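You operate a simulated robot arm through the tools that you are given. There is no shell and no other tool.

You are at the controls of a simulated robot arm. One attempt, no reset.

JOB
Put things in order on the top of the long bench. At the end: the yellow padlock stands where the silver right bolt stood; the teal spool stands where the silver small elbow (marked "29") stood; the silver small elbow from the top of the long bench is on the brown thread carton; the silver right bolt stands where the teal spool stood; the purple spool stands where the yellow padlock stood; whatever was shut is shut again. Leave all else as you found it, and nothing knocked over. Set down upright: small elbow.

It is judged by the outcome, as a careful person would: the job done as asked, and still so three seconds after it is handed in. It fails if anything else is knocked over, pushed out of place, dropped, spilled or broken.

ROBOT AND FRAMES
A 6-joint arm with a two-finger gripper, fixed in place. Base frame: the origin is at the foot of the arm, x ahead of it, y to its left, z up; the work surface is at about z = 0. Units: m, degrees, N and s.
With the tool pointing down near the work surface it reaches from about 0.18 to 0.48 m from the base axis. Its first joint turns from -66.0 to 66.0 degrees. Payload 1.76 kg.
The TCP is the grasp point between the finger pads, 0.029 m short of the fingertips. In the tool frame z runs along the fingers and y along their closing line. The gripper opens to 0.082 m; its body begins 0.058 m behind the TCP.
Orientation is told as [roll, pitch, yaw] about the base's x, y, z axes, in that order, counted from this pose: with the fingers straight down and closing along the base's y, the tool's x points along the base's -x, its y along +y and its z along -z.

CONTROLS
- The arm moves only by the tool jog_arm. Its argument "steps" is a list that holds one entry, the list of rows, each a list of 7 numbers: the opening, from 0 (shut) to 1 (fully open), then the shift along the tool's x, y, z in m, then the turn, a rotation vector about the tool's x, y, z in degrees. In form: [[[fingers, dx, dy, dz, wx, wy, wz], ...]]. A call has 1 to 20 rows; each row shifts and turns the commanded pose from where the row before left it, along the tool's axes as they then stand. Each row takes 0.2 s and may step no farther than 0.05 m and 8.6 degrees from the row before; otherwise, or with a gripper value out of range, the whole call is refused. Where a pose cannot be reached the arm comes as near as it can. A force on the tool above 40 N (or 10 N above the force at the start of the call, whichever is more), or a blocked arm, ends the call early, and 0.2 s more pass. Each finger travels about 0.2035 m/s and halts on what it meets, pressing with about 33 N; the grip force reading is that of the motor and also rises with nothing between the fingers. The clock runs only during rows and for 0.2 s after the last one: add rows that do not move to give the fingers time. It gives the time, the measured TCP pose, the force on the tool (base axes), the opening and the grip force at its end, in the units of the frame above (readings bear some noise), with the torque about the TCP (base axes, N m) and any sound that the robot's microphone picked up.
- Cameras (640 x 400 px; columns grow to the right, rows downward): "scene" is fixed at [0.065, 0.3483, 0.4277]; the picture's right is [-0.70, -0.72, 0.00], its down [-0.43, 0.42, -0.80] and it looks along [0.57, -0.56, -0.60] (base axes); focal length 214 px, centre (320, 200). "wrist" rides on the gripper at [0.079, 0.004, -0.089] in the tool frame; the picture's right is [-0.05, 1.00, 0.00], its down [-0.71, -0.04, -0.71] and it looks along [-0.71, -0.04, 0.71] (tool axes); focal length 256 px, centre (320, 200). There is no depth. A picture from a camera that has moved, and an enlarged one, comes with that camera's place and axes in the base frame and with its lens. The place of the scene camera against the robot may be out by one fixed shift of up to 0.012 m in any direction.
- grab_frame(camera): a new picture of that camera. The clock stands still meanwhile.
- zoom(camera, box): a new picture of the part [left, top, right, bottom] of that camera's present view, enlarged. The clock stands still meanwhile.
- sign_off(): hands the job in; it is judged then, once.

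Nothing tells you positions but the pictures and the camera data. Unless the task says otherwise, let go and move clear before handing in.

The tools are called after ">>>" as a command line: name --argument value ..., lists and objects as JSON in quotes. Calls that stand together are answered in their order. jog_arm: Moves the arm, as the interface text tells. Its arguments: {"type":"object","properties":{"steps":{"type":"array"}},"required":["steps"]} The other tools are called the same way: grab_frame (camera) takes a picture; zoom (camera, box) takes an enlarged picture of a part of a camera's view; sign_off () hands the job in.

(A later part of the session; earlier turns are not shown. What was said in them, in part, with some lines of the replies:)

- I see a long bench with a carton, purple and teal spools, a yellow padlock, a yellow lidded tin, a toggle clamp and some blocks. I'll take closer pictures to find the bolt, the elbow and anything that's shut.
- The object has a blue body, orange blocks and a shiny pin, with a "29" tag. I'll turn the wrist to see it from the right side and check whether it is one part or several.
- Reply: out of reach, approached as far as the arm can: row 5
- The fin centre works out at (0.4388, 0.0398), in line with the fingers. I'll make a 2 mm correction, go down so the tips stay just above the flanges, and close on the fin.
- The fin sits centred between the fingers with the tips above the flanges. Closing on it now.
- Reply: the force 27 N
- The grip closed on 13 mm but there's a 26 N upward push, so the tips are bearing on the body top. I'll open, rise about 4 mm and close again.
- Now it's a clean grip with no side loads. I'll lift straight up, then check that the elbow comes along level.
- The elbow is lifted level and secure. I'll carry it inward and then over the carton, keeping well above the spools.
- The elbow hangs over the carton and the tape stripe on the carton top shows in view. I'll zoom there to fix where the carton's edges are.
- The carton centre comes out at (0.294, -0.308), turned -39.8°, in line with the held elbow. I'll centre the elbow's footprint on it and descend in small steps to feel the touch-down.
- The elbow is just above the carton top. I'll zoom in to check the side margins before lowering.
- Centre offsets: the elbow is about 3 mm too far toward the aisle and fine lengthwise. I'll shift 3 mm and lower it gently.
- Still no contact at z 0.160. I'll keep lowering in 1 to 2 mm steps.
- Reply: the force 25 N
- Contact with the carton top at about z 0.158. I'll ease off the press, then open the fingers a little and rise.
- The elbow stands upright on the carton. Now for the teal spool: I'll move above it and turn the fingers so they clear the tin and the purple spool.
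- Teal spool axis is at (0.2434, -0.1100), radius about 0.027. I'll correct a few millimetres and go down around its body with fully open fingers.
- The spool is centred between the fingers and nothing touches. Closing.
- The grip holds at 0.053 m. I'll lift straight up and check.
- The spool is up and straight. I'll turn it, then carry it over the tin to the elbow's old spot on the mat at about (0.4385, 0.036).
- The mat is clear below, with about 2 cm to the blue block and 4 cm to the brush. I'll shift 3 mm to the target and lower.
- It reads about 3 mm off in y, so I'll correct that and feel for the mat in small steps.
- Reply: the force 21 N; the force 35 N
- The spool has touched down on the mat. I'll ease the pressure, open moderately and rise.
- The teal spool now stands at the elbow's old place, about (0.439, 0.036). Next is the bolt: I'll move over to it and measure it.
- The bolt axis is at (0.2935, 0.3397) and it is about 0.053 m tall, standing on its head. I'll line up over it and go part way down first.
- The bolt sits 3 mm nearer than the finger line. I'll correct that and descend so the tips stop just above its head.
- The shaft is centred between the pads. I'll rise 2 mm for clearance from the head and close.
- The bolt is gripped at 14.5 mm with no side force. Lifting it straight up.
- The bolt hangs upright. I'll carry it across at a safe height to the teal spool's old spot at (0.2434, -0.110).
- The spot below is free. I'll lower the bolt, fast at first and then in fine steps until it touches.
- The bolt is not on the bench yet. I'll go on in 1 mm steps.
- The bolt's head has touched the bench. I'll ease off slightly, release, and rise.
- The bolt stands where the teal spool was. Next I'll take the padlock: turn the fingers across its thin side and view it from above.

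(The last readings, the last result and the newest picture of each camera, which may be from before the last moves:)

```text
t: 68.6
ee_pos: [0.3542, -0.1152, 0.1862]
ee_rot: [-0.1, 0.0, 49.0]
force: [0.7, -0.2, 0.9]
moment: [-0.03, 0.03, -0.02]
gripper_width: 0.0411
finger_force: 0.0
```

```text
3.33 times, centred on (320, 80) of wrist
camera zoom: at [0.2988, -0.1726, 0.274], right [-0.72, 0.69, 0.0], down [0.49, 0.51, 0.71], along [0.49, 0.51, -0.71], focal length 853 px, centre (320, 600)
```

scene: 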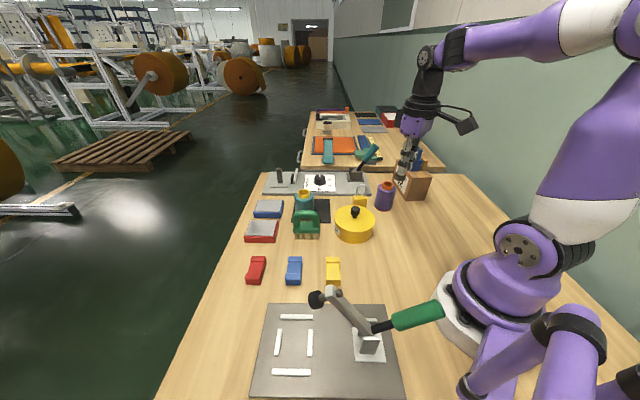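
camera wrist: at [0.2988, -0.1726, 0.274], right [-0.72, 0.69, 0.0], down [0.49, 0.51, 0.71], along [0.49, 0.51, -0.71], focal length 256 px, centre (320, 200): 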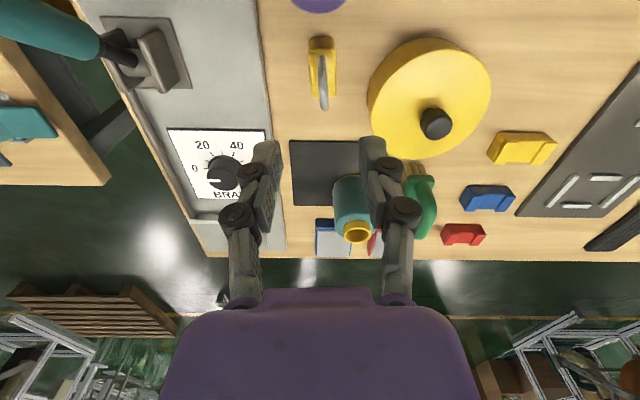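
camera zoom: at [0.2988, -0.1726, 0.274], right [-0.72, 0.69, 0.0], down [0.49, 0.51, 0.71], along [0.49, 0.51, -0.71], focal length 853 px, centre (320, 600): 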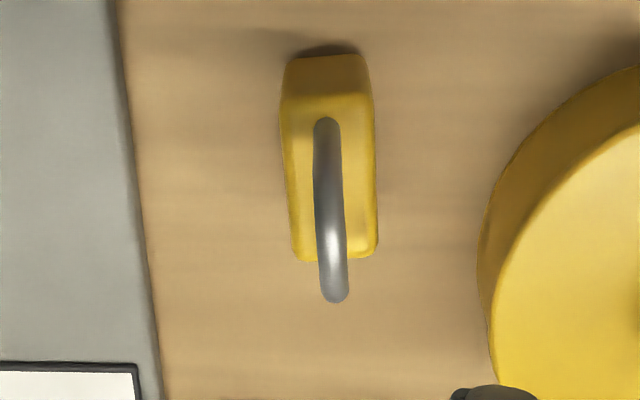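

The padlock axis is at (0.353, -0.113), wide face along about 50°, with the tin and the rig's plate leaving around 1 cm per side for a narrow opening. I'll align, narrow the fingers and go part way down to verify.

>>> jog_arm --steps '[[[0.44, -0.0015, 0.0026, 0.01, 0, 0, -1], [0.44, 0, 0, 0.03, 0, 0, 0], [0.44, 0, 0, 0.03, 0, 0, 0], [0.44, 0, 0, 0, 0, 0, 0]]]'

>>> grab_frame --camera "wrist"

>>> zoom --camera "wrist" --box '[240, 60, 400, 200]'

```text
t: 69.6
ee_pos: [0.3522, -0.1124, 0.1161]
ee_rot: [-0.1, 0.0, 50.0]
force: [0.6, 0.7, 0.7]
moment: [0.0, 0.0, 0.0]
gripper_width: 0.036
finger_force: 0.1
```

```text
taken
camera wrist: at [0.2982, -0.1715, 0.2042], right [-0.73, 0.68, 0.0], down [0.48, 0.52, 0.71], along [0.48, 0.52, -0.71], focal length 256 px, centre (320, 200)
```

wrist: 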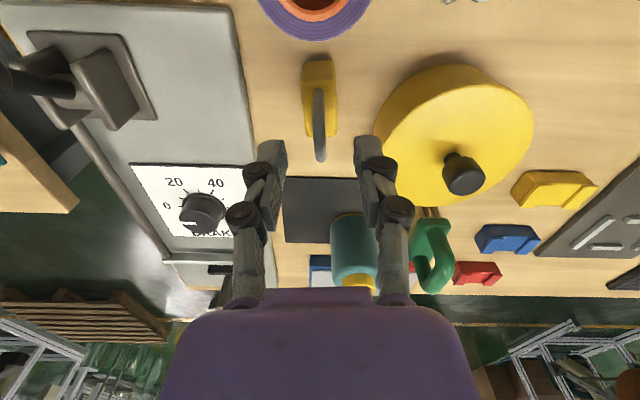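

```text
2.86 times, centred on (320, 130) of wrist
camera zoom: at [0.2982, -0.1715, 0.2042], right [-0.73, 0.68, 0.0], down [0.48, 0.52, 0.71], along [0.48, 0.52, -0.71], focal length 731 px, centre (320, 400)
```

zoom: 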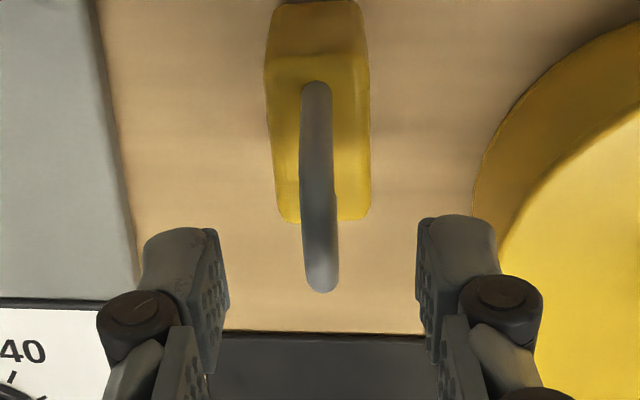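

The padlock is centred to within a millimetre and there's about 8 mm of room to the tin. I'll go down the rest of the way and close.

>>> jog_arm --steps '[[[0.44, 0, 0, 0.02, 0, 0, 0], [0.44, 0, 0, 0.02, 0, 0, 0], [0.44, 0, 0, 0.02, 0, 0, 0], [0.44, 0, 0, 0.012, 0, 0, 0], [0.44, 0, 0, 0.003, 0, 0, 0], [0.44, 0, 0, 0, 0, 0, 0]]]'

>>> grab_frame --camera "wrist"

>>> zoom --camera "scene" --box '[320, 130, 440, 250]'

```text
t: 71.0
ee_pos: [0.3525, -0.1122, 0.0426]
ee_rot: [-0.1, 0.0, 50.0]
force: [0.2, 0.2, 0.1]
moment: [0.02, 0.01, 0.03]
gripper_width: 0.0363
finger_force: 0.1
```

```text
taken
camera wrist: at [0.2987, -0.1714, 0.1304], right [-0.73, 0.68, 0.0], down [0.48, 0.52, 0.71], along [0.48, 0.52, -0.71], focal length 256 px, centre (320, 200)
```

wrist: 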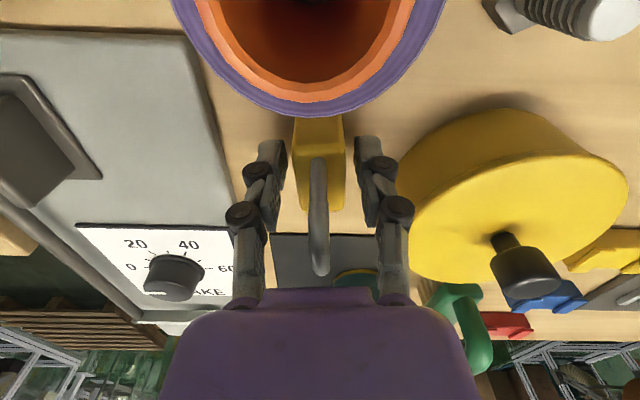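

```text
3.33 times, centred on (380, 190) of scene
camera zoom: at [0.065, 0.3483, 0.4277], right [-0.7, -0.72, 0.0], down [-0.43, 0.42, -0.8], along [0.57, -0.56, -0.6], focal length 715 px, centre (120, 233)
```

zoom: 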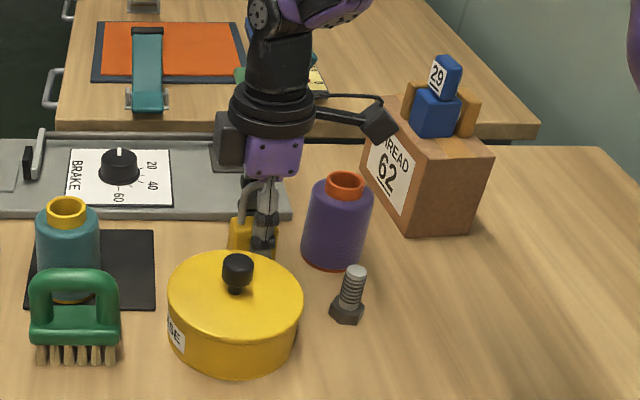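

No contact anywhere. Closing on the padlock body.

>>> jog_arm --steps '[[[0.35, 0, 0, 0, 0, 0, 0], [0.25, 0, 0, 0, 0, 0, 0], [0.2, 0, 0, 0, 0, 0, 0], [0.2, 0, 0, 0, 0, 0, 0]]]'

```text
t: 72.0
ee_pos: [0.3528, -0.1136, 0.0439]
ee_rot: [-0.1, 0.0, 50.0]
force: [-0.1, 0.1, 0.8]
moment: [-0.01, 0.04, -0.05]
gripper_width: 0.0227
finger_force: 33.0
```

The padlock is held at 22.7 mm. I'll lift it clear and check it.

>>> jog_arm --steps '[[[0.2, 0, 0, -0.01, 0, 0, 0], [0.2, 0, 0, -0.02, 0, 0, 0], [0.2, 0, 0, -0.035, 0, 0, 0], [0.2, 0, 0, -0.04, 0, 0, 0], [0.2, 0, 0, -0.04, 0, 0, 0], [0.2, 0, 0, -0.01, 0, 0, 0], [0.2, 0, 0, 0, 0, 0, 0]]]'

>>> grab_frame --camera "wrist"

>>> grab_frame --camera "scene"

```text
t: 73.6
ee_pos: [0.3523, -0.1145, 0.1966]
ee_rot: [-0.2, -0.1, 50.0]
force: [0.2, 0.0, -0.7]
moment: [0.01, -0.03, 0.03]
gripper_width: 0.0228
finger_force: 32.9
```

```text
taken
camera wrist: at [0.2978, -0.1728, 0.2845], right [-0.73, 0.68, 0.0], down [0.48, 0.52, 0.71], along [0.48, 0.52, -0.71], focal length 256 px, centre (320, 200)
```

wrist: 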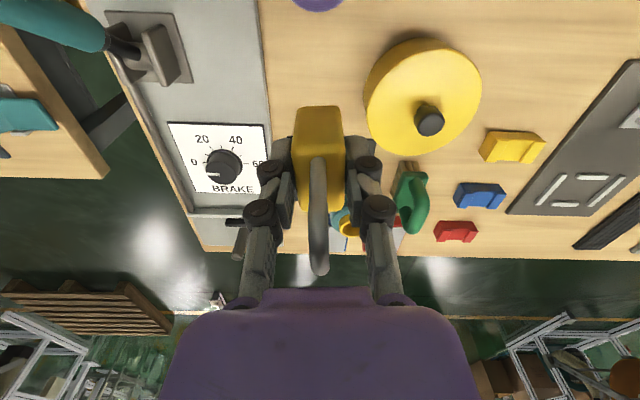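

```text
taken
```

scene: 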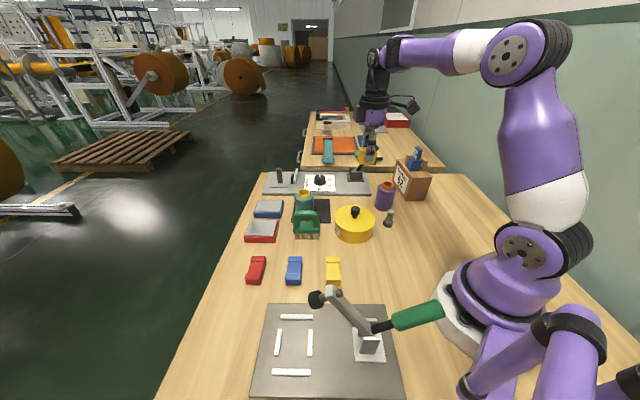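

The padlock hangs straight in the grip. Now I'll swing it over to the bolt's old spot at (0.2925, 0.340).

>>> jog_arm --steps '[[[0.2, -0.028, 0.0307, 0, 0, 0, 0], [0.2, -0.028, 0.0307, 0, 0, 0, 0], [0.2, -0.028, 0.0307, 0, 0, 0, 0], [0.2, -0.028, 0.0307, 0, 0, 0, 0], [0.2, -0.028, 0.0307, 0, 0, 0, 0], [0.2, -0.028, 0.0307, 0, 0, 0, 0], [0.2, -0.028, 0.0307, 0, 0, 0, 0], [0.2, -0.028, 0.0307, 0, 0, 0, 0], [0.2, -0.028, 0.0307, 0, 0, 0, 0], [0.2, -0.028, 0.0307, 0, 0, 0, 0], [0.2, -0.028, 0.0307, 0, 0, 0, 0], [0.2, 0, 0, 0, 0, 0, 0]]]'

>>> grab_frame --camera "wrist"

>>> grab_frame --camera "scene"

```text
t: 76.2
ee_pos: [0.29, 0.3377, 0.1955]
ee_rot: [-0.1, 0.1, 50.0]
force: [-0.3, 0.0, -0.5]
moment: [0.01, 0.01, 0.01]
gripper_width: 0.0231
finger_force: 32.8
out of reach, approached as far as the arm can: row 11
```

```text
taken
camera wrist: at [0.2355, 0.2801, 0.284], right [-0.73, 0.68, 0.0], down [0.48, 0.52, 0.71], along [0.48, 0.51, -0.71], focal length 256 px, centre (320, 200)
```

wrist: 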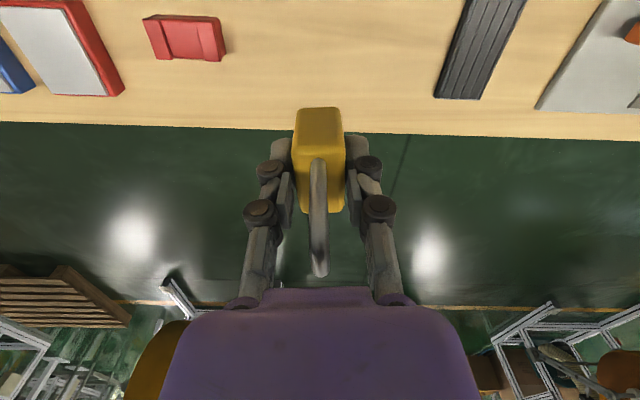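

```text
taken
```

scene: 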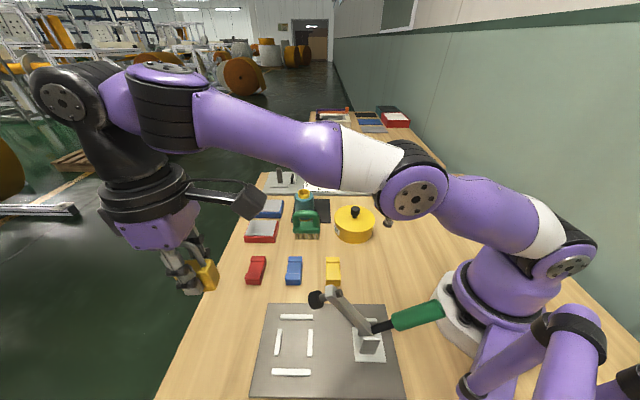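

I'm at the edge of reach at this height. Lower down there's more room, so I'll descend in stages and correct the position.

>>> jog_arm --steps '[[[0.2, 0, 0, 0.03, 0, 0, 0], [0.2, 0, 0, 0.03, 0, 0, 0], [0.2, 0, 0, 0.03, 0, 0, 0], [0.2, 0, 0, 0.03, 0, 0, 0], [0.2, 0, 0, 0, 0, 0, 0]]]'

>>> grab_frame --camera "wrist"

```text
t: 77.4
ee_pos: [0.2881, 0.3345, 0.0755]
ee_rot: [-0.1, 0.0, 50.1]
force: [0.2, -0.7, -0.5]
moment: [0.01, 0.02, 0.02]
gripper_width: 0.0231
finger_force: 33.3
```

```text
taken
camera wrist: at [0.2346, 0.2771, 0.1642], right [-0.73, 0.68, 0.0], down [0.48, 0.52, 0.71], along [0.48, 0.52, -0.71], focal length 256 px, centre (320, 200)
```

wrist: 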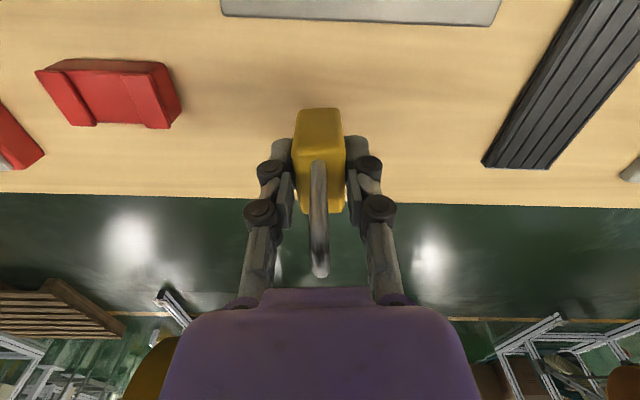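

It reads about 7 mm short of the spot. I'll correct while lowering, then settle gently.

>>> jog_arm --steps '[[[0.2, -0.0068, 0.0002, 0.01, 0, 0, 0], [0.2, 0, 0, 0.01, 0, 0, 0], [0.2, 0, 0, 0.004, 0, 0, 0], [0.2, 0, 0, 0, 0, 0, 0]]]'

>>> jog_arm --steps '[[[0.2, 0, 0, 0.002, 0, 0, 0], [0.2, 0, 0, 0.001, 0, 0, 0], [0.2, 0, 0, 0, 0, 0, 0]]]'

```text
t: 78.4
ee_pos: [0.2935, 0.3408, 0.0514]
ee_rot: [-0.1, 0.0, 50.1]
force: [-0.1, -0.2, -0.2]
moment: [-0.03, -0.01, 0.0]
gripper_width: 0.0229
finger_force: 33.0
```

```text
t: 79.2
ee_pos: [0.2931, 0.3412, 0.0463]
ee_rot: [-0.1, 0.0, 50.0]
force: [-0.9, -0.7, -0.5]
moment: [0.02, 0.02, 0.02]
gripper_width: 0.0229
finger_force: 32.8
```

>>> jog_arm --steps '[[[0.2, 0, 0, 0.001, 0, 0, 0], [0.2, 0, 0, 0.001, 0, 0, 0], [0.2, 0, 0, 0, 0, 0, 0]]]'

```text
t: 80.0
ee_pos: [0.2933, 0.3433, 0.0462]
ee_rot: [-0.2, -0.1, 50.1]
force: [0.8, -0.1, -0.5]
moment: [0.02, 0.01, 0.0]
gripper_width: 0.0229
finger_force: 32.7
```

The padlock still hangs free. Two more millimetre steps.

>>> jog_arm --steps '[[[0.2, 0, 0, 0.001, 0, 0, 0], [0.2, 0, 0, 0, 0, 0, 0]]]'

>>> jog_arm --steps '[[[0.2, 0, 0, 0.001, 0, 0, 0], [0.2, 0, 0, 0, 0, 0, 0]]]'

```text
t: 80.6
ee_pos: [0.2939, 0.3414, 0.0453]
ee_rot: [0.0, 0.0, 50.0]
force: [0.6, -0.1, -1.0]
moment: [0.03, 0.02, 0.0]
gripper_width: 0.0229
finger_force: 32.7
```

```text
t: 81.2
ee_pos: [0.2938, 0.3403, 0.0418]
ee_rot: [-0.1, 0.0, 50.0]
force: [0.4, -0.8, -0.8]
moment: [0.02, -0.02, 0.0]
gripper_width: 0.0232
finger_force: 32.8
```

>>> jog_arm --steps '[[[0.2, 0, 0, 0.001, 0, 0, 0], [0.2, 0, 0, 0, 0, 0, 0]]]'

```text
t: 81.8
ee_pos: [0.2932, 0.3407, 0.0423]
ee_rot: [-0.1, 0.1, 50.0]
force: [0.1, -0.2, 0.8]
moment: [0.01, -0.02, -0.01]
gripper_width: 0.0228
finger_force: 33.2
```

>>> jog_arm --steps '[[[0.2, 0, 0, 0.001, 0, 0, 0], [0.2, 0, 0, 0, 0, 0, 0]]]'

```text
t: 82.4
ee_pos: [0.2935, 0.3398, 0.0421]
ee_rot: [-0.2, -0.1, 50.0]
force: [2.2, -0.6, 11.3]
moment: [-0.05, -0.01, 0.01]
gripper_width: 0.0231
finger_force: 33.2
```

The padlock now rests on the bench. I'll release and rise straight up.

>>> jog_arm --steps '[[[0.2, 0, 0, -0.0005, 0, 0, 0], [0.3, 0, 0, 0, 0, 0, 0], [0.45, 0, 0, 0, 0, 0, 0], [0.5, 0, 0, 0, 0, 0, 0], [0.5, 0, 0, -0.005, 0, 0, 0], [0.5, 0, 0, -0.02, 0, 0, 0], [0.5, 0, 0, -0.03, 0, 0, 0], [0.5, 0, 0, -0.03, 0, 0, 0], [0.5, 0, 0, -0.03, 0, 0, 0], [0.5, 0, 0, 0, 0, 0, 0]]]'

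>>> grab_frame --camera "wrist"

>>> grab_frame --camera "scene"

```text
t: 84.6
ee_pos: [0.2944, 0.3434, 0.1549]
ee_rot: [-0.1, 0.0, 50.0]
force: [-0.4, 0.2, 0.2]
moment: [0.02, 0.01, 0.04]
gripper_width: 0.0408
finger_force: 0.0
```

```text
taken
camera wrist: at [0.2392, 0.2854, 0.2442], right [-0.73, 0.68, 0.0], down [0.48, 0.52, 0.71], along [0.48, 0.52, -0.71], focal length 256 px, centre (320, 200)
```

wrist: 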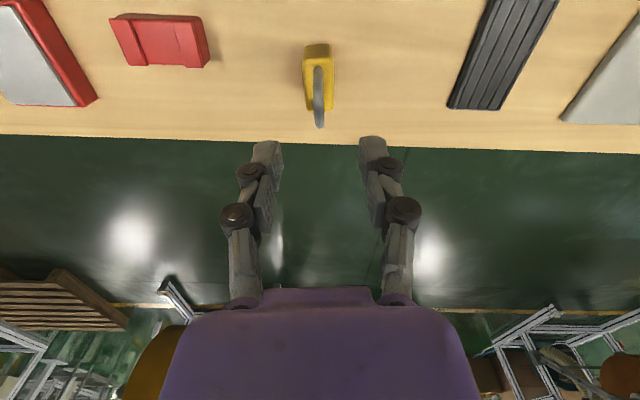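

```text
taken
```

scene: 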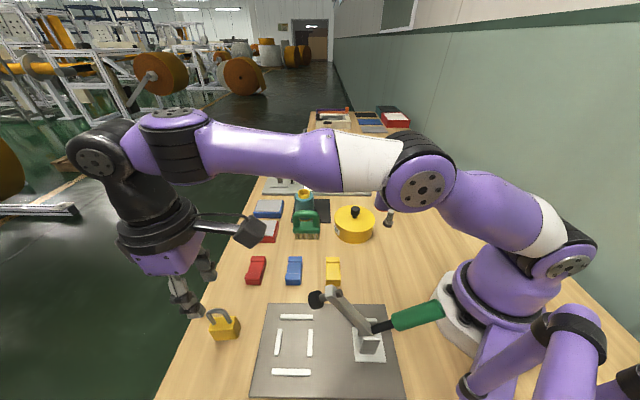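

The padlock stands upright at the bolt's old spot. Last is the purple spool: I'll back away and go above it with the fingers across the bench, clear of the rig's plate, carton and bolt.

>>> jog_arm --steps '[[[0.6, 0, 0, -0.02, 0, 0, 0], [0.8, 0.0306, -0.0257, -0.01, 0, 0, 0], [1, 0.0306, -0.0257, -0.01, 0, 0, 0], [1, 0.0306, -0.0257, -0.01, 0, 0, 0], [1, 0.0306, -0.0257, -0.01, 0, 0, 0], [1, 0.0306, -0.0257, 0, 0, 0, 0], [1, 0.0306, -0.0257, 0, 0, 0, 0], [1, 0, 0, 0, 0, 0, 8.3], [1, 0, 0, 0, 0, 0, 8.3], [1, 0, 0, 0, 0, 0, 8.3], [1, 0, 0, 0, 0, 0, 8.3], [1, 0, 0, 0, 0, 0, 8.3], [1, 0, 0, 0, 0, 0, 8.3], [1, 0, 0, 0, 0, 0, 8.3], [1, 0, 0, 0, 0, 0, 8.3], [1, 0, 0, 0, 0, 0, 8.3], [1, 0, 0, 0, 0, 0, 8.3], [1, 0, 0, 0, 0, 0, 8]]]'

>>> jog_arm --steps '[[[1, -0.0257, -0.0288, 0, 0, 0, 0], [1, -0.0257, -0.0288, 0, 0, 0, 0], [1, -0.0257, -0.0288, 0, 0, 0, 0], [1, -0.0257, -0.0288, 0, 0, 0, 0], [1, -0.0257, -0.0288, 0, 0, 0, 0], [1, -0.0257, -0.0288, 0.01, 0, 0, 0], [1, -0.0257, -0.0288, 0.01, 0, 0, 0], [1, 0, 0, 0.01, 0, 0, 0], [1, 0, 0, 0, 0, 0, 0]]]'

>>> grab_frame --camera "wrist"

>>> zoom --camera "wrist" --box '[240, 0, 400, 140]'

>>> grab_frame --camera "scene"

```text
t: 88.4
ee_pos: [0.3058, 0.1089, 0.2373]
ee_rot: [0.0, -0.1, -41.1]
force: [-0.2, 0.3, 0.2]
moment: [0.01, -0.01, -0.02]
gripper_width: 0.0818
finger_force: 0.1
out of reach, approached as far as the arm can: row 5, 6, 7
```

```text
t: 90.4
ee_pos: [0.3132, -0.1619, 0.2192]
ee_rot: [0.0, 0.0, -40.9]
force: [-0.3, 1.0, 0.1]
moment: [-0.01, 0.03, 0.03]
gripper_width: 0.0821
finger_force: 0.0
out of reach, approached as far as the arm can: row 1, 2, 8
```

```text
taken
camera wrist: at [0.2554, -0.1063, 0.3074], right [0.7, 0.72, 0.0], down [0.51, -0.49, 0.71], along [0.51, -0.49, -0.71], focal length 256 px, centre (320, 200)
```

wrist: 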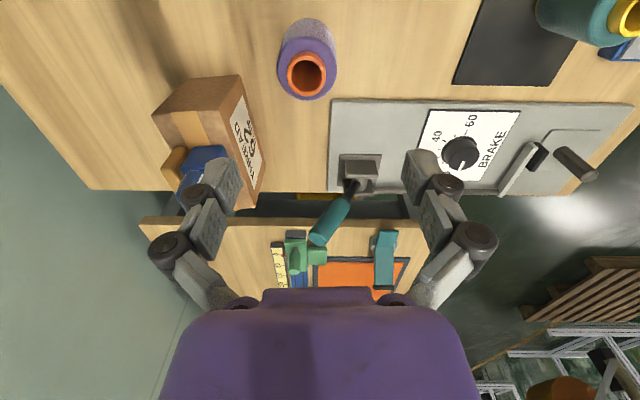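

```text
2.86 times, centred on (320, 70) of wrist
camera zoom: at [0.2554, -0.1063, 0.3074], right [0.7, 0.72, 0.0], down [0.51, -0.49, 0.71], along [0.51, -0.49, -0.71], focal length 731 px, centre (320, 571)
```

zoom: 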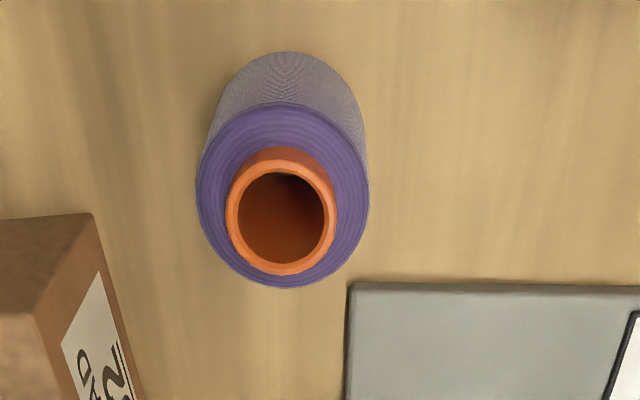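

```text
taken
```

scene: 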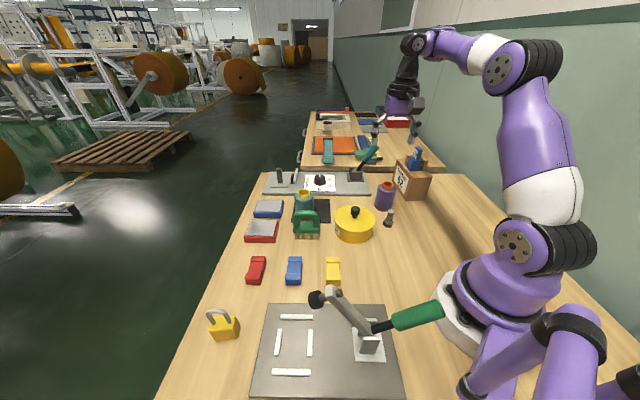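

The purple spool axis works out at (0.3048, -0.1700). I'll shift 12 mm sideways, come part way down and verify.

>>> jog_arm --steps '[[[0.95, 0, -0.0117, 0.015, 0, 0, 0], [0.95, 0, 0, 0.03, 0, 0, 0], [0.95, 0, 0, 0.03, 0, 0, 0], [0.95, 0, 0, 0.025, 0, 0, 0], [0.95, 0, 0, 0, 0, 0, 0]]]'

>>> grab_frame --camera "wrist"

>>> zoom --camera "wrist" --box '[200, 40, 440, 220]'

```text
t: 91.6
ee_pos: [0.3517, -0.1963, 0.1629]
ee_rot: [0.0, 0.0, -41.0]
force: [0.6, 1.4, 1.0]
moment: [-0.02, -0.02, -0.02]
gripper_width: 0.0778
finger_force: 0.1
out of reach, approached as far as the arm can: row 1, 2, 3, 4
```

```text
taken
camera wrist: at [0.2949, -0.1406, 0.25], right [0.7, 0.72, 0.0], down [0.51, -0.49, 0.71], along [0.51, -0.49, -0.71], focal length 256 px, centre (320, 200)
```

wrist: 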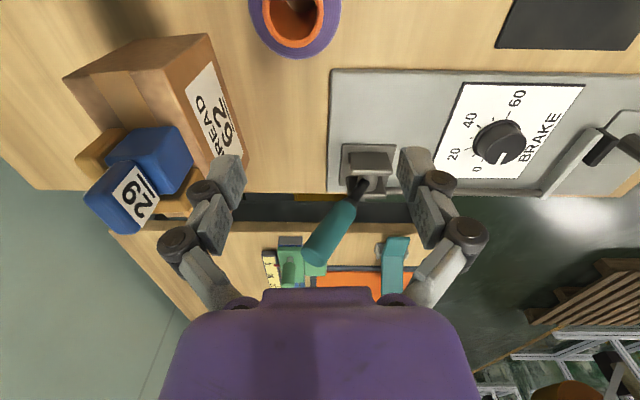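

```text
2.22 times, centred on (320, 130) of wrist
camera zoom: at [0.2949, -0.1406, 0.25], right [0.7, 0.72, 0.0], down [0.51, -0.49, 0.71], along [0.51, -0.49, -0.71], focal length 569 px, centre (320, 356)
```

zoom: 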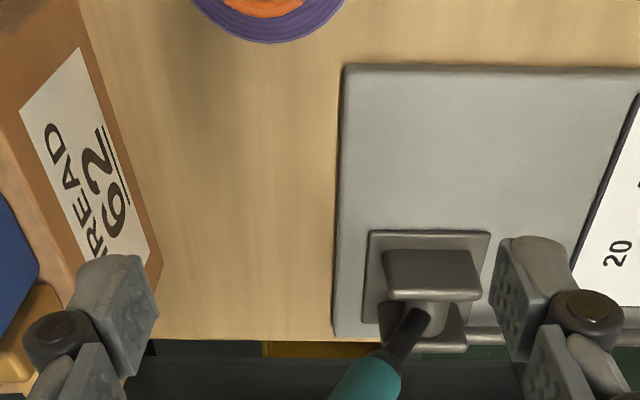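

Something is off: the arm stopped well short of the commanded point and reports it can't reach, though it worked here before. Before moving further I'll look at the arm's posture.

>>> grab_frame --camera "scene"

>>> zoom --camera "scene" --box '[320, 0, 640, 250]'

```text
taken
```

scene: 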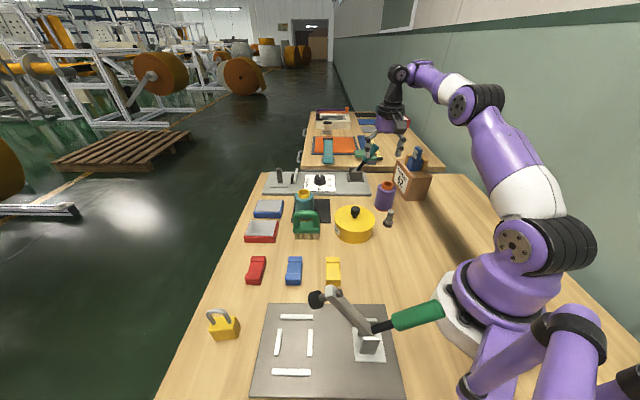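

```text
1.60 times, centred on (480, 125) of scene
camera zoom: at [0.065, 0.3483, 0.4277], right [-0.7, -0.72, 0.0], down [-0.43, 0.42, -0.8], along [0.57, -0.56, -0.6], focal length 343 px, centre (64, 320)
```

zoom: 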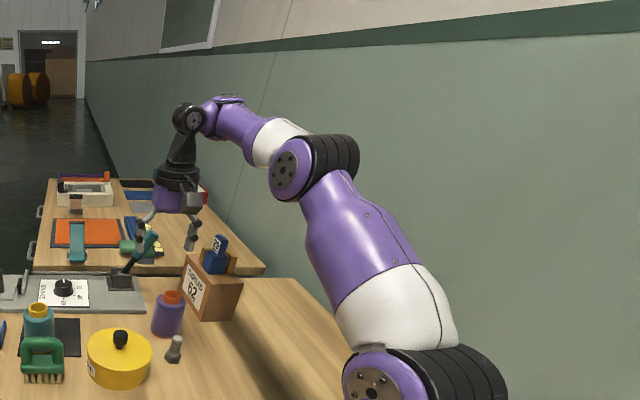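

The posture looks normal, but the arm won't fold inward from here. I'll rise gently and test small inward moves at a safe height to see how it tracks.

>>> jog_arm --steps '[[[1, 0, 0, -0.02, 0, 0, 0], [1, 0, 0, -0.02, 0, 0, 0], [1, 0, 0, 0, 0, 0, 0]]]'

>>> jog_arm --steps '[[[1, 0.01, 0, 0, 0, 0, 0], [1, 0.01, 0, 0, 0, 0, 0], [1, 0, 0, 0, 0, 0, 0]]]'

```text
t: 92.4
ee_pos: [0.3543, -0.1963, 0.2012]
ee_rot: [0.0, -0.2, -40.9]
force: [0.2, -1.0, 0.7]
moment: [0.01, -0.01, 0.02]
gripper_width: 0.082
finger_force: 0.0
```

```text
t: 93.2
ee_pos: [0.3404, -0.1834, 0.2013]
ee_rot: [0.0, -0.1, -41.0]
force: [0.6, 0.4, -0.8]
moment: [-0.02, 0.0, 0.0]
gripper_width: 0.082
finger_force: 0.0
```

Small moves track fine here. I'll keep testing inward in 1 cm steps.

>>> jog_arm --steps '[[[1, 0.01, 0, 0, 0, 0, 0], [1, 0.01, 0, 0, 0, 0, 0], [1, 0.01, 0, 0, 0, 0, 0], [1, 0, 0, 0, 0, 0, 0]]]'

```text
t: 94.2
ee_pos: [0.3223, -0.167, 0.2091]
ee_rot: [0.0, 0.1, -41.0]
force: [-1.2, 0.9, 0.2]
moment: [-0.04, 0.04, 0.03]
gripper_width: 0.0819
finger_force: 0.1
out of reach, approached as far as the arm can: row 3
```

There's a fold limit here that wasn't there before, so the wrist may have flipped into another configuration when I was at full stretch. I'll look at the wrist up close.

>>> zoom --camera "scene" --box '[360, 20, 520, 160]'

>>> grab_frame --camera "scene"

>>> grab_frame --camera "wrist"

```text
2.86 times, centred on (440, 90) of scene
camera zoom: at [0.065, 0.3483, 0.4277], right [-0.7, -0.72, 0.0], down [-0.43, 0.42, -0.8], along [0.57, -0.56, -0.6], focal length 613 px, centre (-23, 514)
```

zoom: 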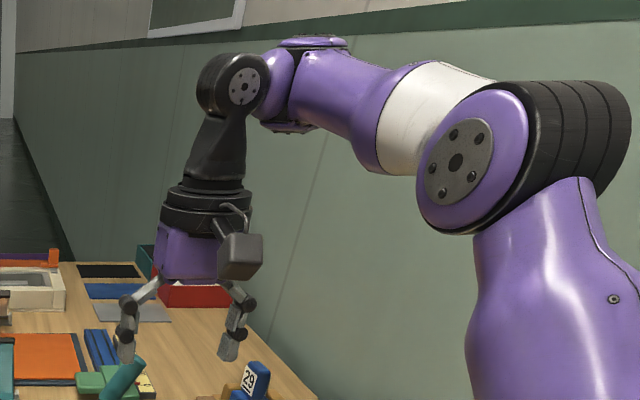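

```text
taken
```

scene: 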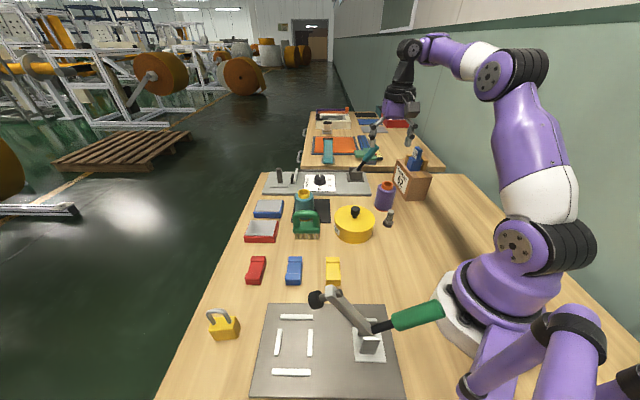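

```text
taken
camera wrist: at [0.2647, -0.1121, 0.2979], right [0.69, 0.72, 0.0], down [0.51, -0.49, 0.71], along [0.51, -0.49, -0.71], focal length 256 px, centre (320, 200)
```

wrist: 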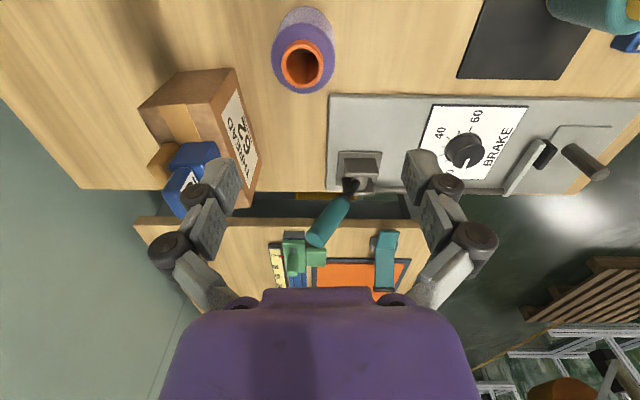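

The limit fits a wrist singularity: sideways swings near it leave the wrist twisted, and then the arm can't fold. The cure is to go well above that band directly over the spool, let the wrist straighten, and then descend in-plane without turning.

>>> jog_arm --steps '[[[1, 0, 0, -0.03, 0, 0, 0], [1, 0, 0, -0.036, 0, 0, 0], [1, 0, 0, 0, 0, 0, 0], [1, 0.0056, -0.0068, 0, 0, 0, 0], [1, 0.0056, -0.0069, 0, 0, 0, 0], [1, 0, 0, 0, 0, 0, 0]]]'

>>> zoom --camera "scene" --box '[340, 0, 540, 160]'

```text
t: 95.6
ee_pos: [0.3046, -0.1702, 0.2701]
ee_rot: [0.0, -0.2, -41.0]
force: [0.6, 0.4, 0.2]
moment: [-0.01, -0.02, -0.02]
gripper_width: 0.082
finger_force: 0.0
out of reach, approached as far as the arm can: row 1
```

```text
2.50 times, centred on (440, 80) of scene
camera zoom: at [0.065, 0.3483, 0.4277], right [-0.7, -0.72, 0.0], down [-0.43, 0.42, -0.8], along [0.57, -0.56, -0.6], focal length 536 px, centre (20, 500)
```

zoom: 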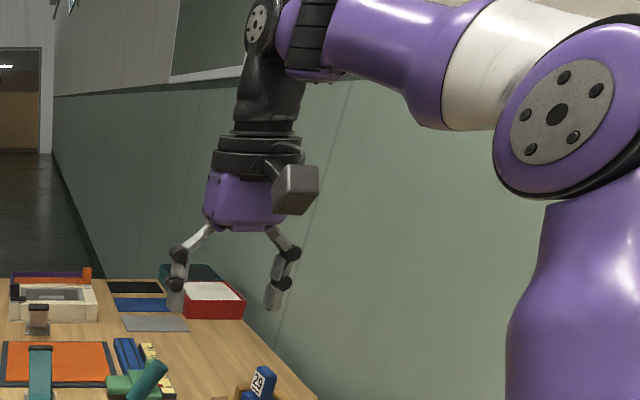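

It reached the point above the spool at z 0.27. Now I'll go straight down in two steps and see if it passes the band.

>>> jog_arm --steps '[[[1, 0, 0, 0.045, 0, 0, 0], [1, 0, 0, 0.045, 0, 0, 0], [1, 0, 0, 0, 0, 0, 0]]]'

```text
t: 96.4
ee_pos: [0.3046, -0.1693, 0.179]
ee_rot: [0.0, -0.2, -41.0]
force: [0.5, -0.3, 0.2]
moment: [-0.01, -0.01, 0.0]
gripper_width: 0.0819
finger_force: 0.1
```

That cured it: the arm is straight above the purple spool at z 0.179. I'll verify alignment with the camera.

>>> grab_frame --camera "wrist"

>>> zoom --camera "wrist" --box '[220, 20, 420, 170]'

```text
taken
camera wrist: at [0.2474, -0.1137, 0.2665], right [0.69, 0.72, 0.0], down [0.51, -0.49, 0.71], along [0.51, -0.49, -0.71], focal length 256 px, centre (320, 200)
```

wrist: 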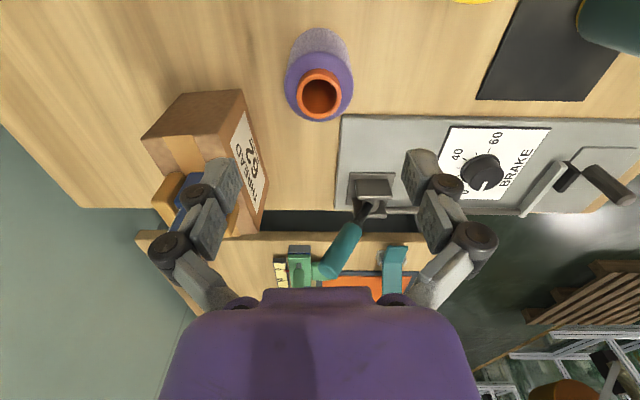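

```text
2.67 times, centred on (320, 95) of wrist
camera zoom: at [0.2474, -0.1137, 0.2665], right [0.69, 0.72, 0.0], down [0.51, -0.49, 0.71], along [0.51, -0.49, -0.71], focal length 683 px, centre (320, 480)
```

zoom: 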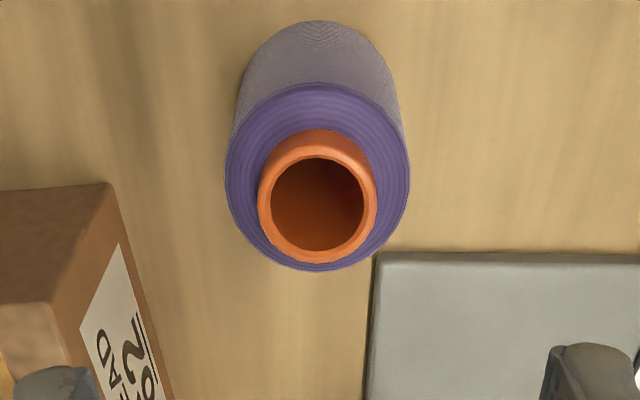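

The spool is centred within 2 mm. I'll descend around it.

>>> jog_arm --steps '[[[1, -0.001, -0.001, 0.035, 0, 0, 0], [1, 0, 0, 0.035, 0, 0, 0], [1, 0, 0, 0.03, 0, 0, 0], [1, 0, 0, 0.022, 0, 0, 0], [1, 0, 0, 0.012, 0, 0, 0], [1, 0, 0, 0, 0, 0, 0]]]'

>>> grab_frame --camera "wrist"

>>> zoom --camera "scene" --box '[320, 130, 460, 250]'

```text
t: 97.8
ee_pos: [0.3076, -0.1708, 0.0452]
ee_rot: [0.0, -0.1, -41.0]
force: [-0.8, 0.4, -0.2]
moment: [-0.02, 0.0, 0.01]
gripper_width: 0.082
finger_force: 0.1
```

```text
taken
camera wrist: at [0.2496, -0.1154, 0.1331], right [0.69, 0.72, 0.0], down [0.51, -0.49, 0.71], along [0.51, -0.49, -0.71], focal length 256 px, centre (320, 200)
```

wrist: 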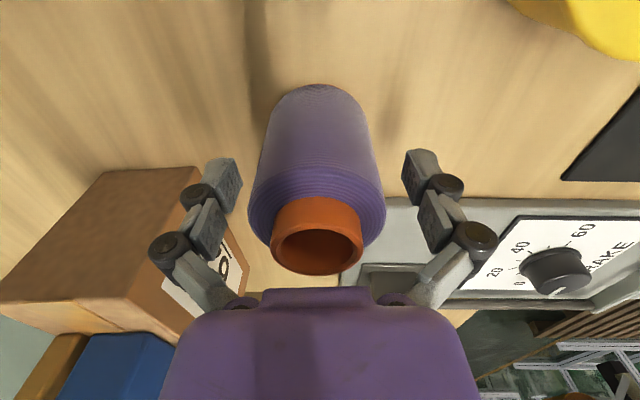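

```text
3.33 times, centred on (390, 190) of scene
camera zoom: at [0.065, 0.3483, 0.4277], right [-0.7, -0.72, 0.0], down [-0.43, 0.42, -0.8], along [0.57, -0.56, -0.6], focal length 715 px, centre (87, 233)
```

zoom: 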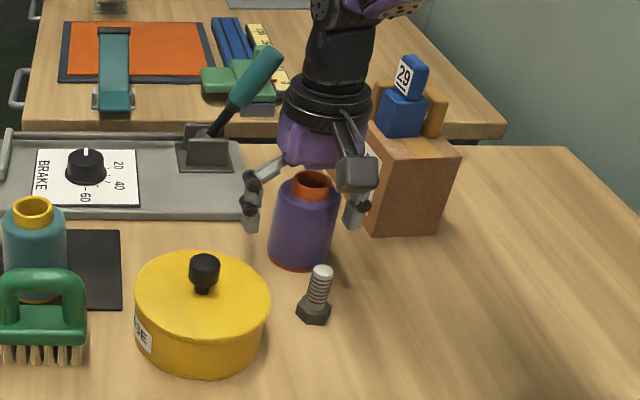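

The spool is between the fingers with nothing touched. Closing.

>>> jog_arm --steps '[[[0.8, 0, 0, 0, 0, 0, 0], [0.65, 0, 0, 0, 0, 0, 0], [0.55, 0, 0, 0, 0, 0, 0], [0.5, 0, 0, 0, 0, 0, 0], [0.5, 0, 0, 0, 0, 0, 0]]]'

```text
t: 99.0
ee_pos: [0.3071, -0.1711, 0.0458]
ee_rot: [0.0, -0.1, -41.1]
force: [-5.1, -2.2, 5.5]
moment: [-0.1, 0.15, 0.03]
gripper_width: 0.0532
finger_force: 32.9
```

The purple spool is gripped. I'll lift it 5 cm and carry it the 7.5 cm across to the padlock's old spot at (0.353, -0.113).

>>> jog_arm --steps '[[[0.5, 0, 0, -0.01, 0, 0, 0], [0.5, 0, 0, -0.02, 0, 0, 0], [0.5, 0, 0, -0.02, 0, 0, 0], [0.5, 0.0012, 0.0247, 0, 0, 0, 0], [0.5, 0.0012, 0.0247, 0, 0, 0, 0], [0.5, 0.0011, 0.0247, 0, 0, 0, 0], [0.5, 0, 0, 0, 0, 0, 0]]]'

>>> grab_frame --camera "wrist"

>>> zoom --camera "scene" --box '[320, 130, 460, 250]'

```text
t: 100.6
ee_pos: [0.352, -0.1147, 0.0948]
ee_rot: [0.0, -0.2, -41.0]
force: [1.3, 0.5, -2.7]
moment: [0.0, -0.04, -0.02]
gripper_width: 0.0531
finger_force: 32.7
```

```text
taken
camera wrist: at [0.295, -0.0583, 0.1834], right [0.7, 0.72, 0.0], down [0.51, -0.49, 0.71], along [0.51, -0.49, -0.71], focal length 256 px, centre (320, 200)
```

wrist: 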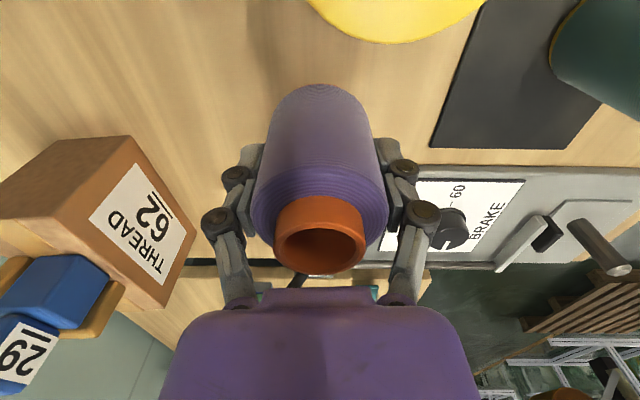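

```text
3.33 times, centred on (390, 190) of scene
camera zoom: at [0.065, 0.3483, 0.4277], right [-0.7, -0.72, 0.0], down [-0.43, 0.42, -0.8], along [0.57, -0.56, -0.6], focal length 715 px, centre (87, 233)
```

zoom: 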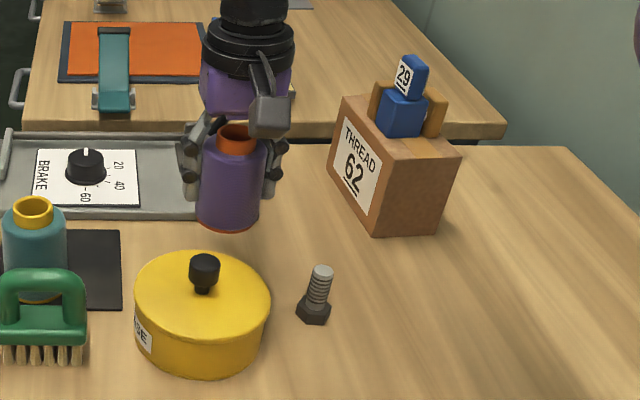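

It is over the padlock's old spot. I'll lower it, then feel for the bench in fine steps.

>>> jog_arm --steps '[[[0.5, 0, 0.001, 0.02, 0, 0, 0], [0.5, 0, 0, 0.015, 0, 0, 0], [0.5, 0, 0, 0.008, 0, 0, 0], [0.5, 0, 0, 0, 0, 0, 0]]]'

>>> jog_arm --steps '[[[0.5, 0, 0, 0.002, 0, 0, 0], [0.5, 0, 0, 0.001, 0, 0, 0], [0.5, 0, 0, 0, 0, 0, 0]]]'

```text
t: 101.6
ee_pos: [0.3507, -0.1125, 0.056]
ee_rot: [0.0, -0.1, -41.0]
force: [0.7, 0.1, -3.5]
moment: [0.02, -0.01, 0.0]
gripper_width: 0.0532
finger_force: 32.7
```

```text
t: 102.4
ee_pos: [0.3521, -0.1128, 0.0518]
ee_rot: [0.0, -0.2, -41.1]
force: [0.1, 0.0, -3.0]
moment: [0.0, -0.02, -0.04]
gripper_width: 0.0534
finger_force: 32.5
```

>>> jog_arm --steps '[[[0.5, 0, 0, 0.002, 0, 0, 0], [0.5, 0, 0, 0.001, 0, 0, 0], [0.5, 0, 0, 0, 0, 0, 0]]]'

```text
t: 103.2
ee_pos: [0.3525, -0.1137, 0.0491]
ee_rot: [0.0, 0.0, -40.9]
force: [0.5, -0.1, -2.5]
moment: [0.02, 0.01, -0.01]
gripper_width: 0.053
finger_force: 32.7
```

>>> jog_arm --steps '[[[0.5, 0, 0, 0.001, 0, 0, 0], [0.5, 0, 0, 0.001, 0, 0, 0], [0.5, 0, 0, 0, 0, 0, 0]]]'

```text
t: 104.0
ee_pos: [0.3523, -0.113, 0.0453]
ee_rot: [0.0, -0.2, -41.0]
force: [-2.1, 0.7, 1.9]
moment: [-0.01, 0.02, -0.03]
gripper_width: 0.0535
finger_force: 33.0
```

The load has just come off the arm, so the spool is on the bench. I'll open and rise straight up.

>>> jog_arm --steps '[[[0.5, 0, 0, 0.0004, 0, 0, 0], [0.6, 0, 0, 0, 0, 0, 0], [0.75, 0, 0, 0, 0, 0, 0], [0.85, 0, 0, 0, 0, 0, 0], [0.85, 0, 0, -0.005, 0, 0, 0], [0.85, 0, 0, -0.02, 0, 0, 0], [0.85, 0, 0, -0.03, 0, 0, 0], [0.85, 0, 0, -0.035, 0, 0, 0], [0.85, 0, 0, -0.02, 0, 0, 0], [0.85, 0, 0, 0, 0, 0, 0]]]'

>>> grab_frame --camera "wrist"

>>> grab_frame --camera "scene"

```text
t: 106.2
ee_pos: [0.3532, -0.1109, 0.1558]
ee_rot: [-0.1, -0.2, -41.0]
force: [-0.4, 0.4, 0.7]
moment: [-0.01, 0.01, 0.02]
gripper_width: 0.0698
finger_force: 0.0
```

```text
taken
camera wrist: at [0.2956, -0.0562, 0.2439], right [0.69, 0.72, 0.0], down [0.51, -0.49, 0.71], along [0.51, -0.49, -0.71], focal length 256 px, centre (320, 200)
```

wrist: 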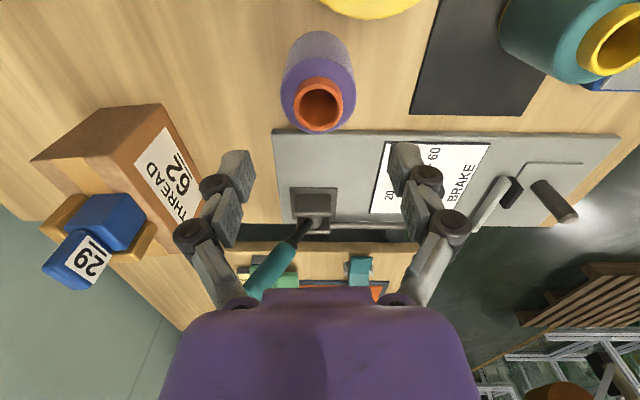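

```text
taken
```

scene: 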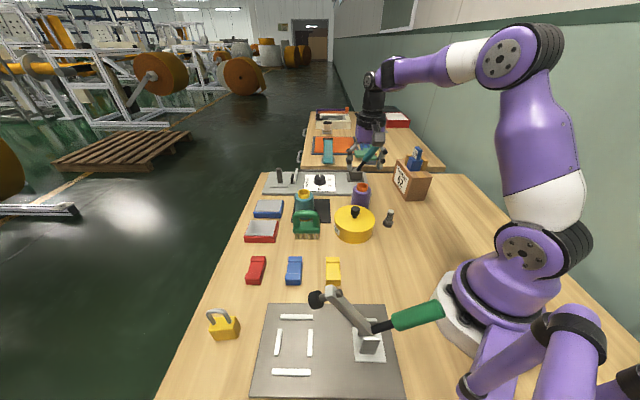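

All five pieces are in their places. I'll move the arm up and clear, then inspect everything once more.

>>> jog_arm --steps '[[[0.85, 0, 0, -0.04, 0, 0, 0], [0.85, 0, 0, -0.04, 0, 0, 0], [0.85, 0, 0, -0.03, 0, 0, 0], [0.85, 0.02, 0, 0, 0, 0, 0], [0.85, 0.02, 0, 0, 0, 0, 0], [0.85, 0, 0, 0, 0, 0, 0]]]'

>>> zoom --camera "scene" --box '[220, 150, 460, 300]'

>>> zoom --camera "scene" --box '[180, 240, 460, 400]'

>>> grab_frame --camera "wrist"

>>> grab_frame --camera "scene"

```text
t: 107.6
ee_pos: [0.3228, -0.0869, 0.2659]
ee_rot: [0.0, -0.1, -41.0]
force: [-0.1, 0.2, 0.6]
moment: [-0.01, -0.01, 0.0]
gripper_width: 0.0695
finger_force: 0.2
```

```text
2.67 times, centred on (340, 225) of scene
camera zoom: at [0.065, 0.3483, 0.4277], right [-0.7, -0.72, 0.0], down [-0.43, 0.42, -0.8], along [0.57, -0.56, -0.6], focal length 572 px, centre (267, 133)
```

zoom: 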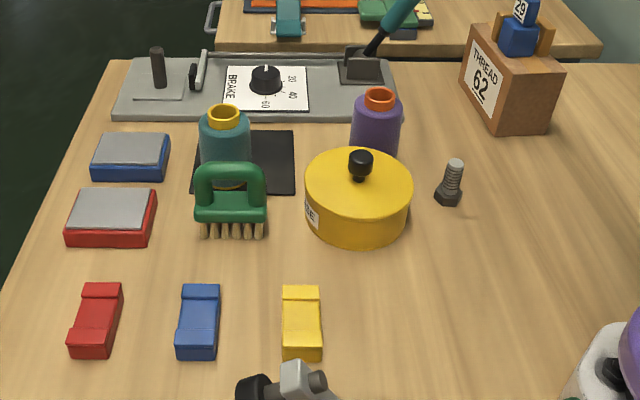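

```text
2.29 times, centred on (320, 320) of scene
camera zoom: at [0.065, 0.3483, 0.4277], right [-0.7, -0.72, 0.0], down [-0.43, 0.42, -0.8], along [0.57, -0.56, -0.6], focal length 490 px, centre (320, -74)
```

zoom: 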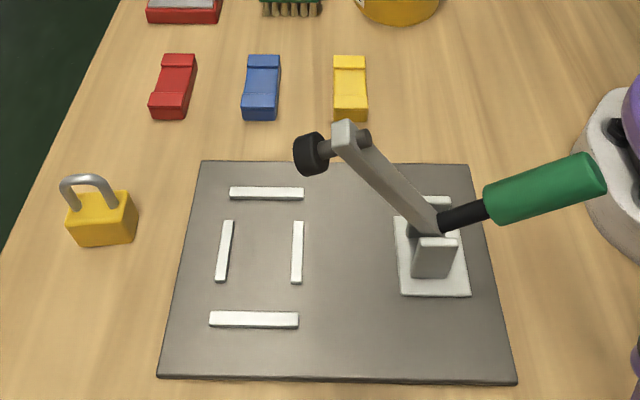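

```text
taken
camera wrist: at [0.2658, -0.031, 0.3532], right [0.69, 0.72, 0.0], down [0.51, -0.49, 0.71], along [0.51, -0.49, -0.71], focal length 256 px, centre (320, 200)
```

wrist: 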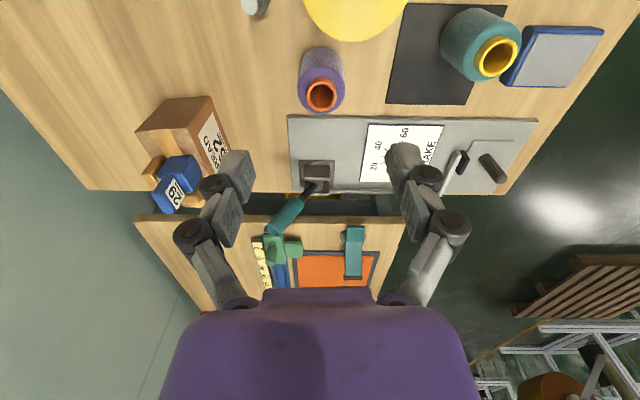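

```text
taken
```

scene: 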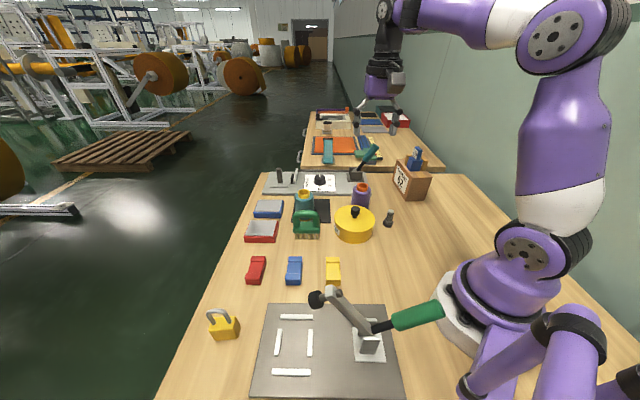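

Everything stands where it should, and the untouched items look unmoved. I'll compare the bolt's and the purple spool's spots in the same zooms I took at the start.

>>> zoom --camera "scene" --box '[330, 150, 440, 250]'

>>> zoom --camera "scene" --box '[200, 280, 280, 350]'

>>> zoom --camera "scene" --box '[280, 185, 344, 245]'

>>> zoom --camera "scene" --box '[390, 135, 440, 205]'

```text
4.00 times, centred on (385, 200) of scene
camera zoom: at [0.065, 0.3483, 0.4277], right [-0.7, -0.72, 0.0], down [-0.43, 0.42, -0.8], along [0.57, -0.56, -0.6], focal length 858 px, centre (60, 200)
```

zoom: 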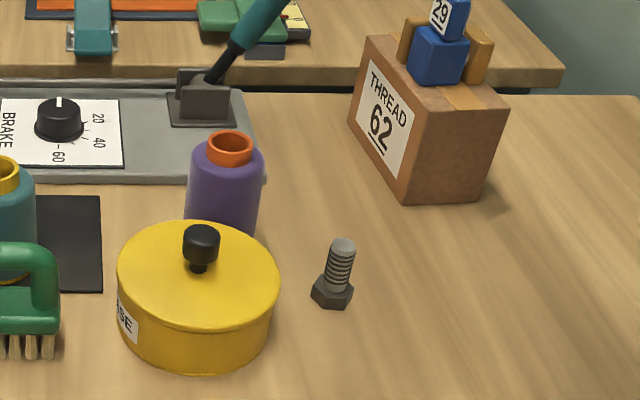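

```text
5.71 times, centred on (240, 315) of scene
camera zoom: at [0.065, 0.3483, 0.4277], right [-0.7, -0.72, 0.0], down [-0.43, 0.42, -0.8], along [0.57, -0.56, -0.6], focal length 1226 px, centre (777, -457)
```

zoom: 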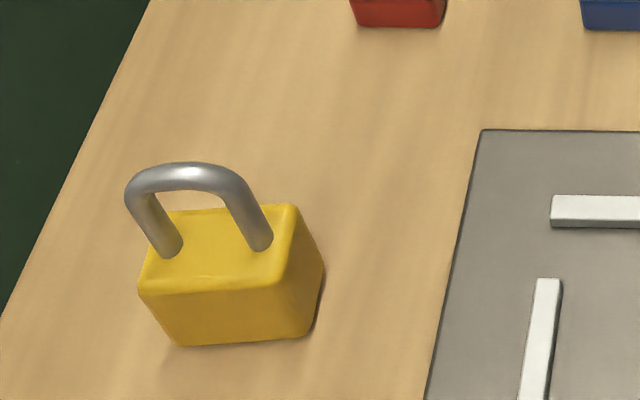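

```text
6.67 times, centred on (312, 215) of scene
camera zoom: at [0.065, 0.3483, 0.4277], right [-0.7, -0.72, 0.0], down [-0.43, 0.42, -0.8], along [0.57, -0.56, -0.6], focal length 1430 px, centre (373, 100)
```

zoom: 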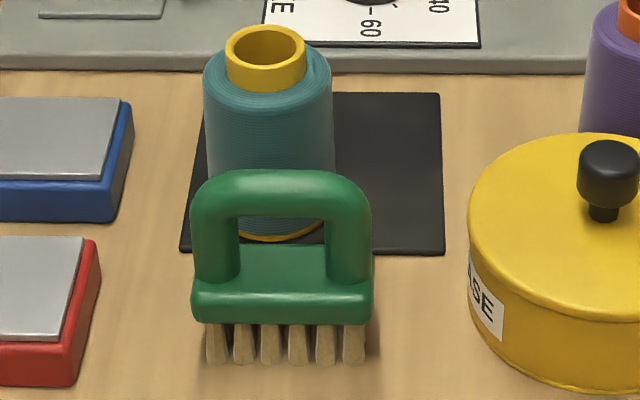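

```text
5.71 times, centred on (415, 170) of scene
camera zoom: at [0.065, 0.3483, 0.4277], right [-0.7, -0.72, 0.0], down [-0.43, 0.42, -0.8], along [0.57, -0.56, -0.6], focal length 1226 px, centre (-223, 371)
```

zoom: 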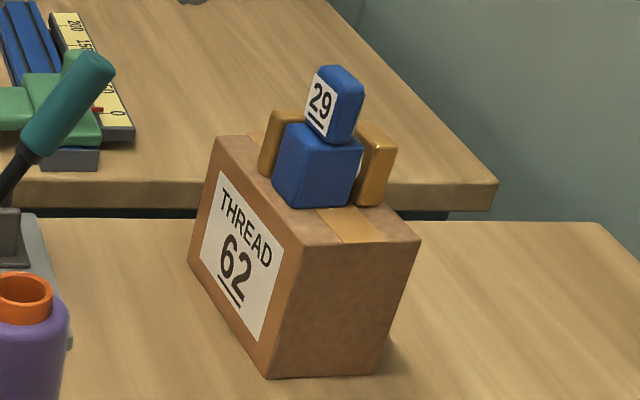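

Against the starting pictures, each piece is within a few millimetres of its target. The elbow stands upright on the carton, and nothing else has moved or been opened. The arm is clear, so I'm handing in.

>>> sign_off

```text
The job is handed in.
```

The job is handed in: all five pieces are in their new places, and nothing was knocked over or moved by accident.

| Piece | Now stands |
|---|---|
| Small elbow "29" | upright on the brown thread carton |
| Teal spool | on the dark mat, where the elbow stood |
| Bolt | where the teal spool stood, about 6 mm off its exact centre |
| Yellow padlock | where the bolt stood |
| Purple spool | where the padlock stood |

- **Elbow identity:** the part marked "29" is mostly blue with orange flanges, and only a short pipe on it is silver. I took it to be the silver small elbow because of the mark, and I saw no other elbow on the bench.
- **Teal spool position:** the elbow's flanges stick out to two sides, so its centre could be taken as its body or its whole outline. I set the spool between the two, about 5 mm from the body centre.
- **Shut items:** I didn't open anything, so whatever was shut is still shut.
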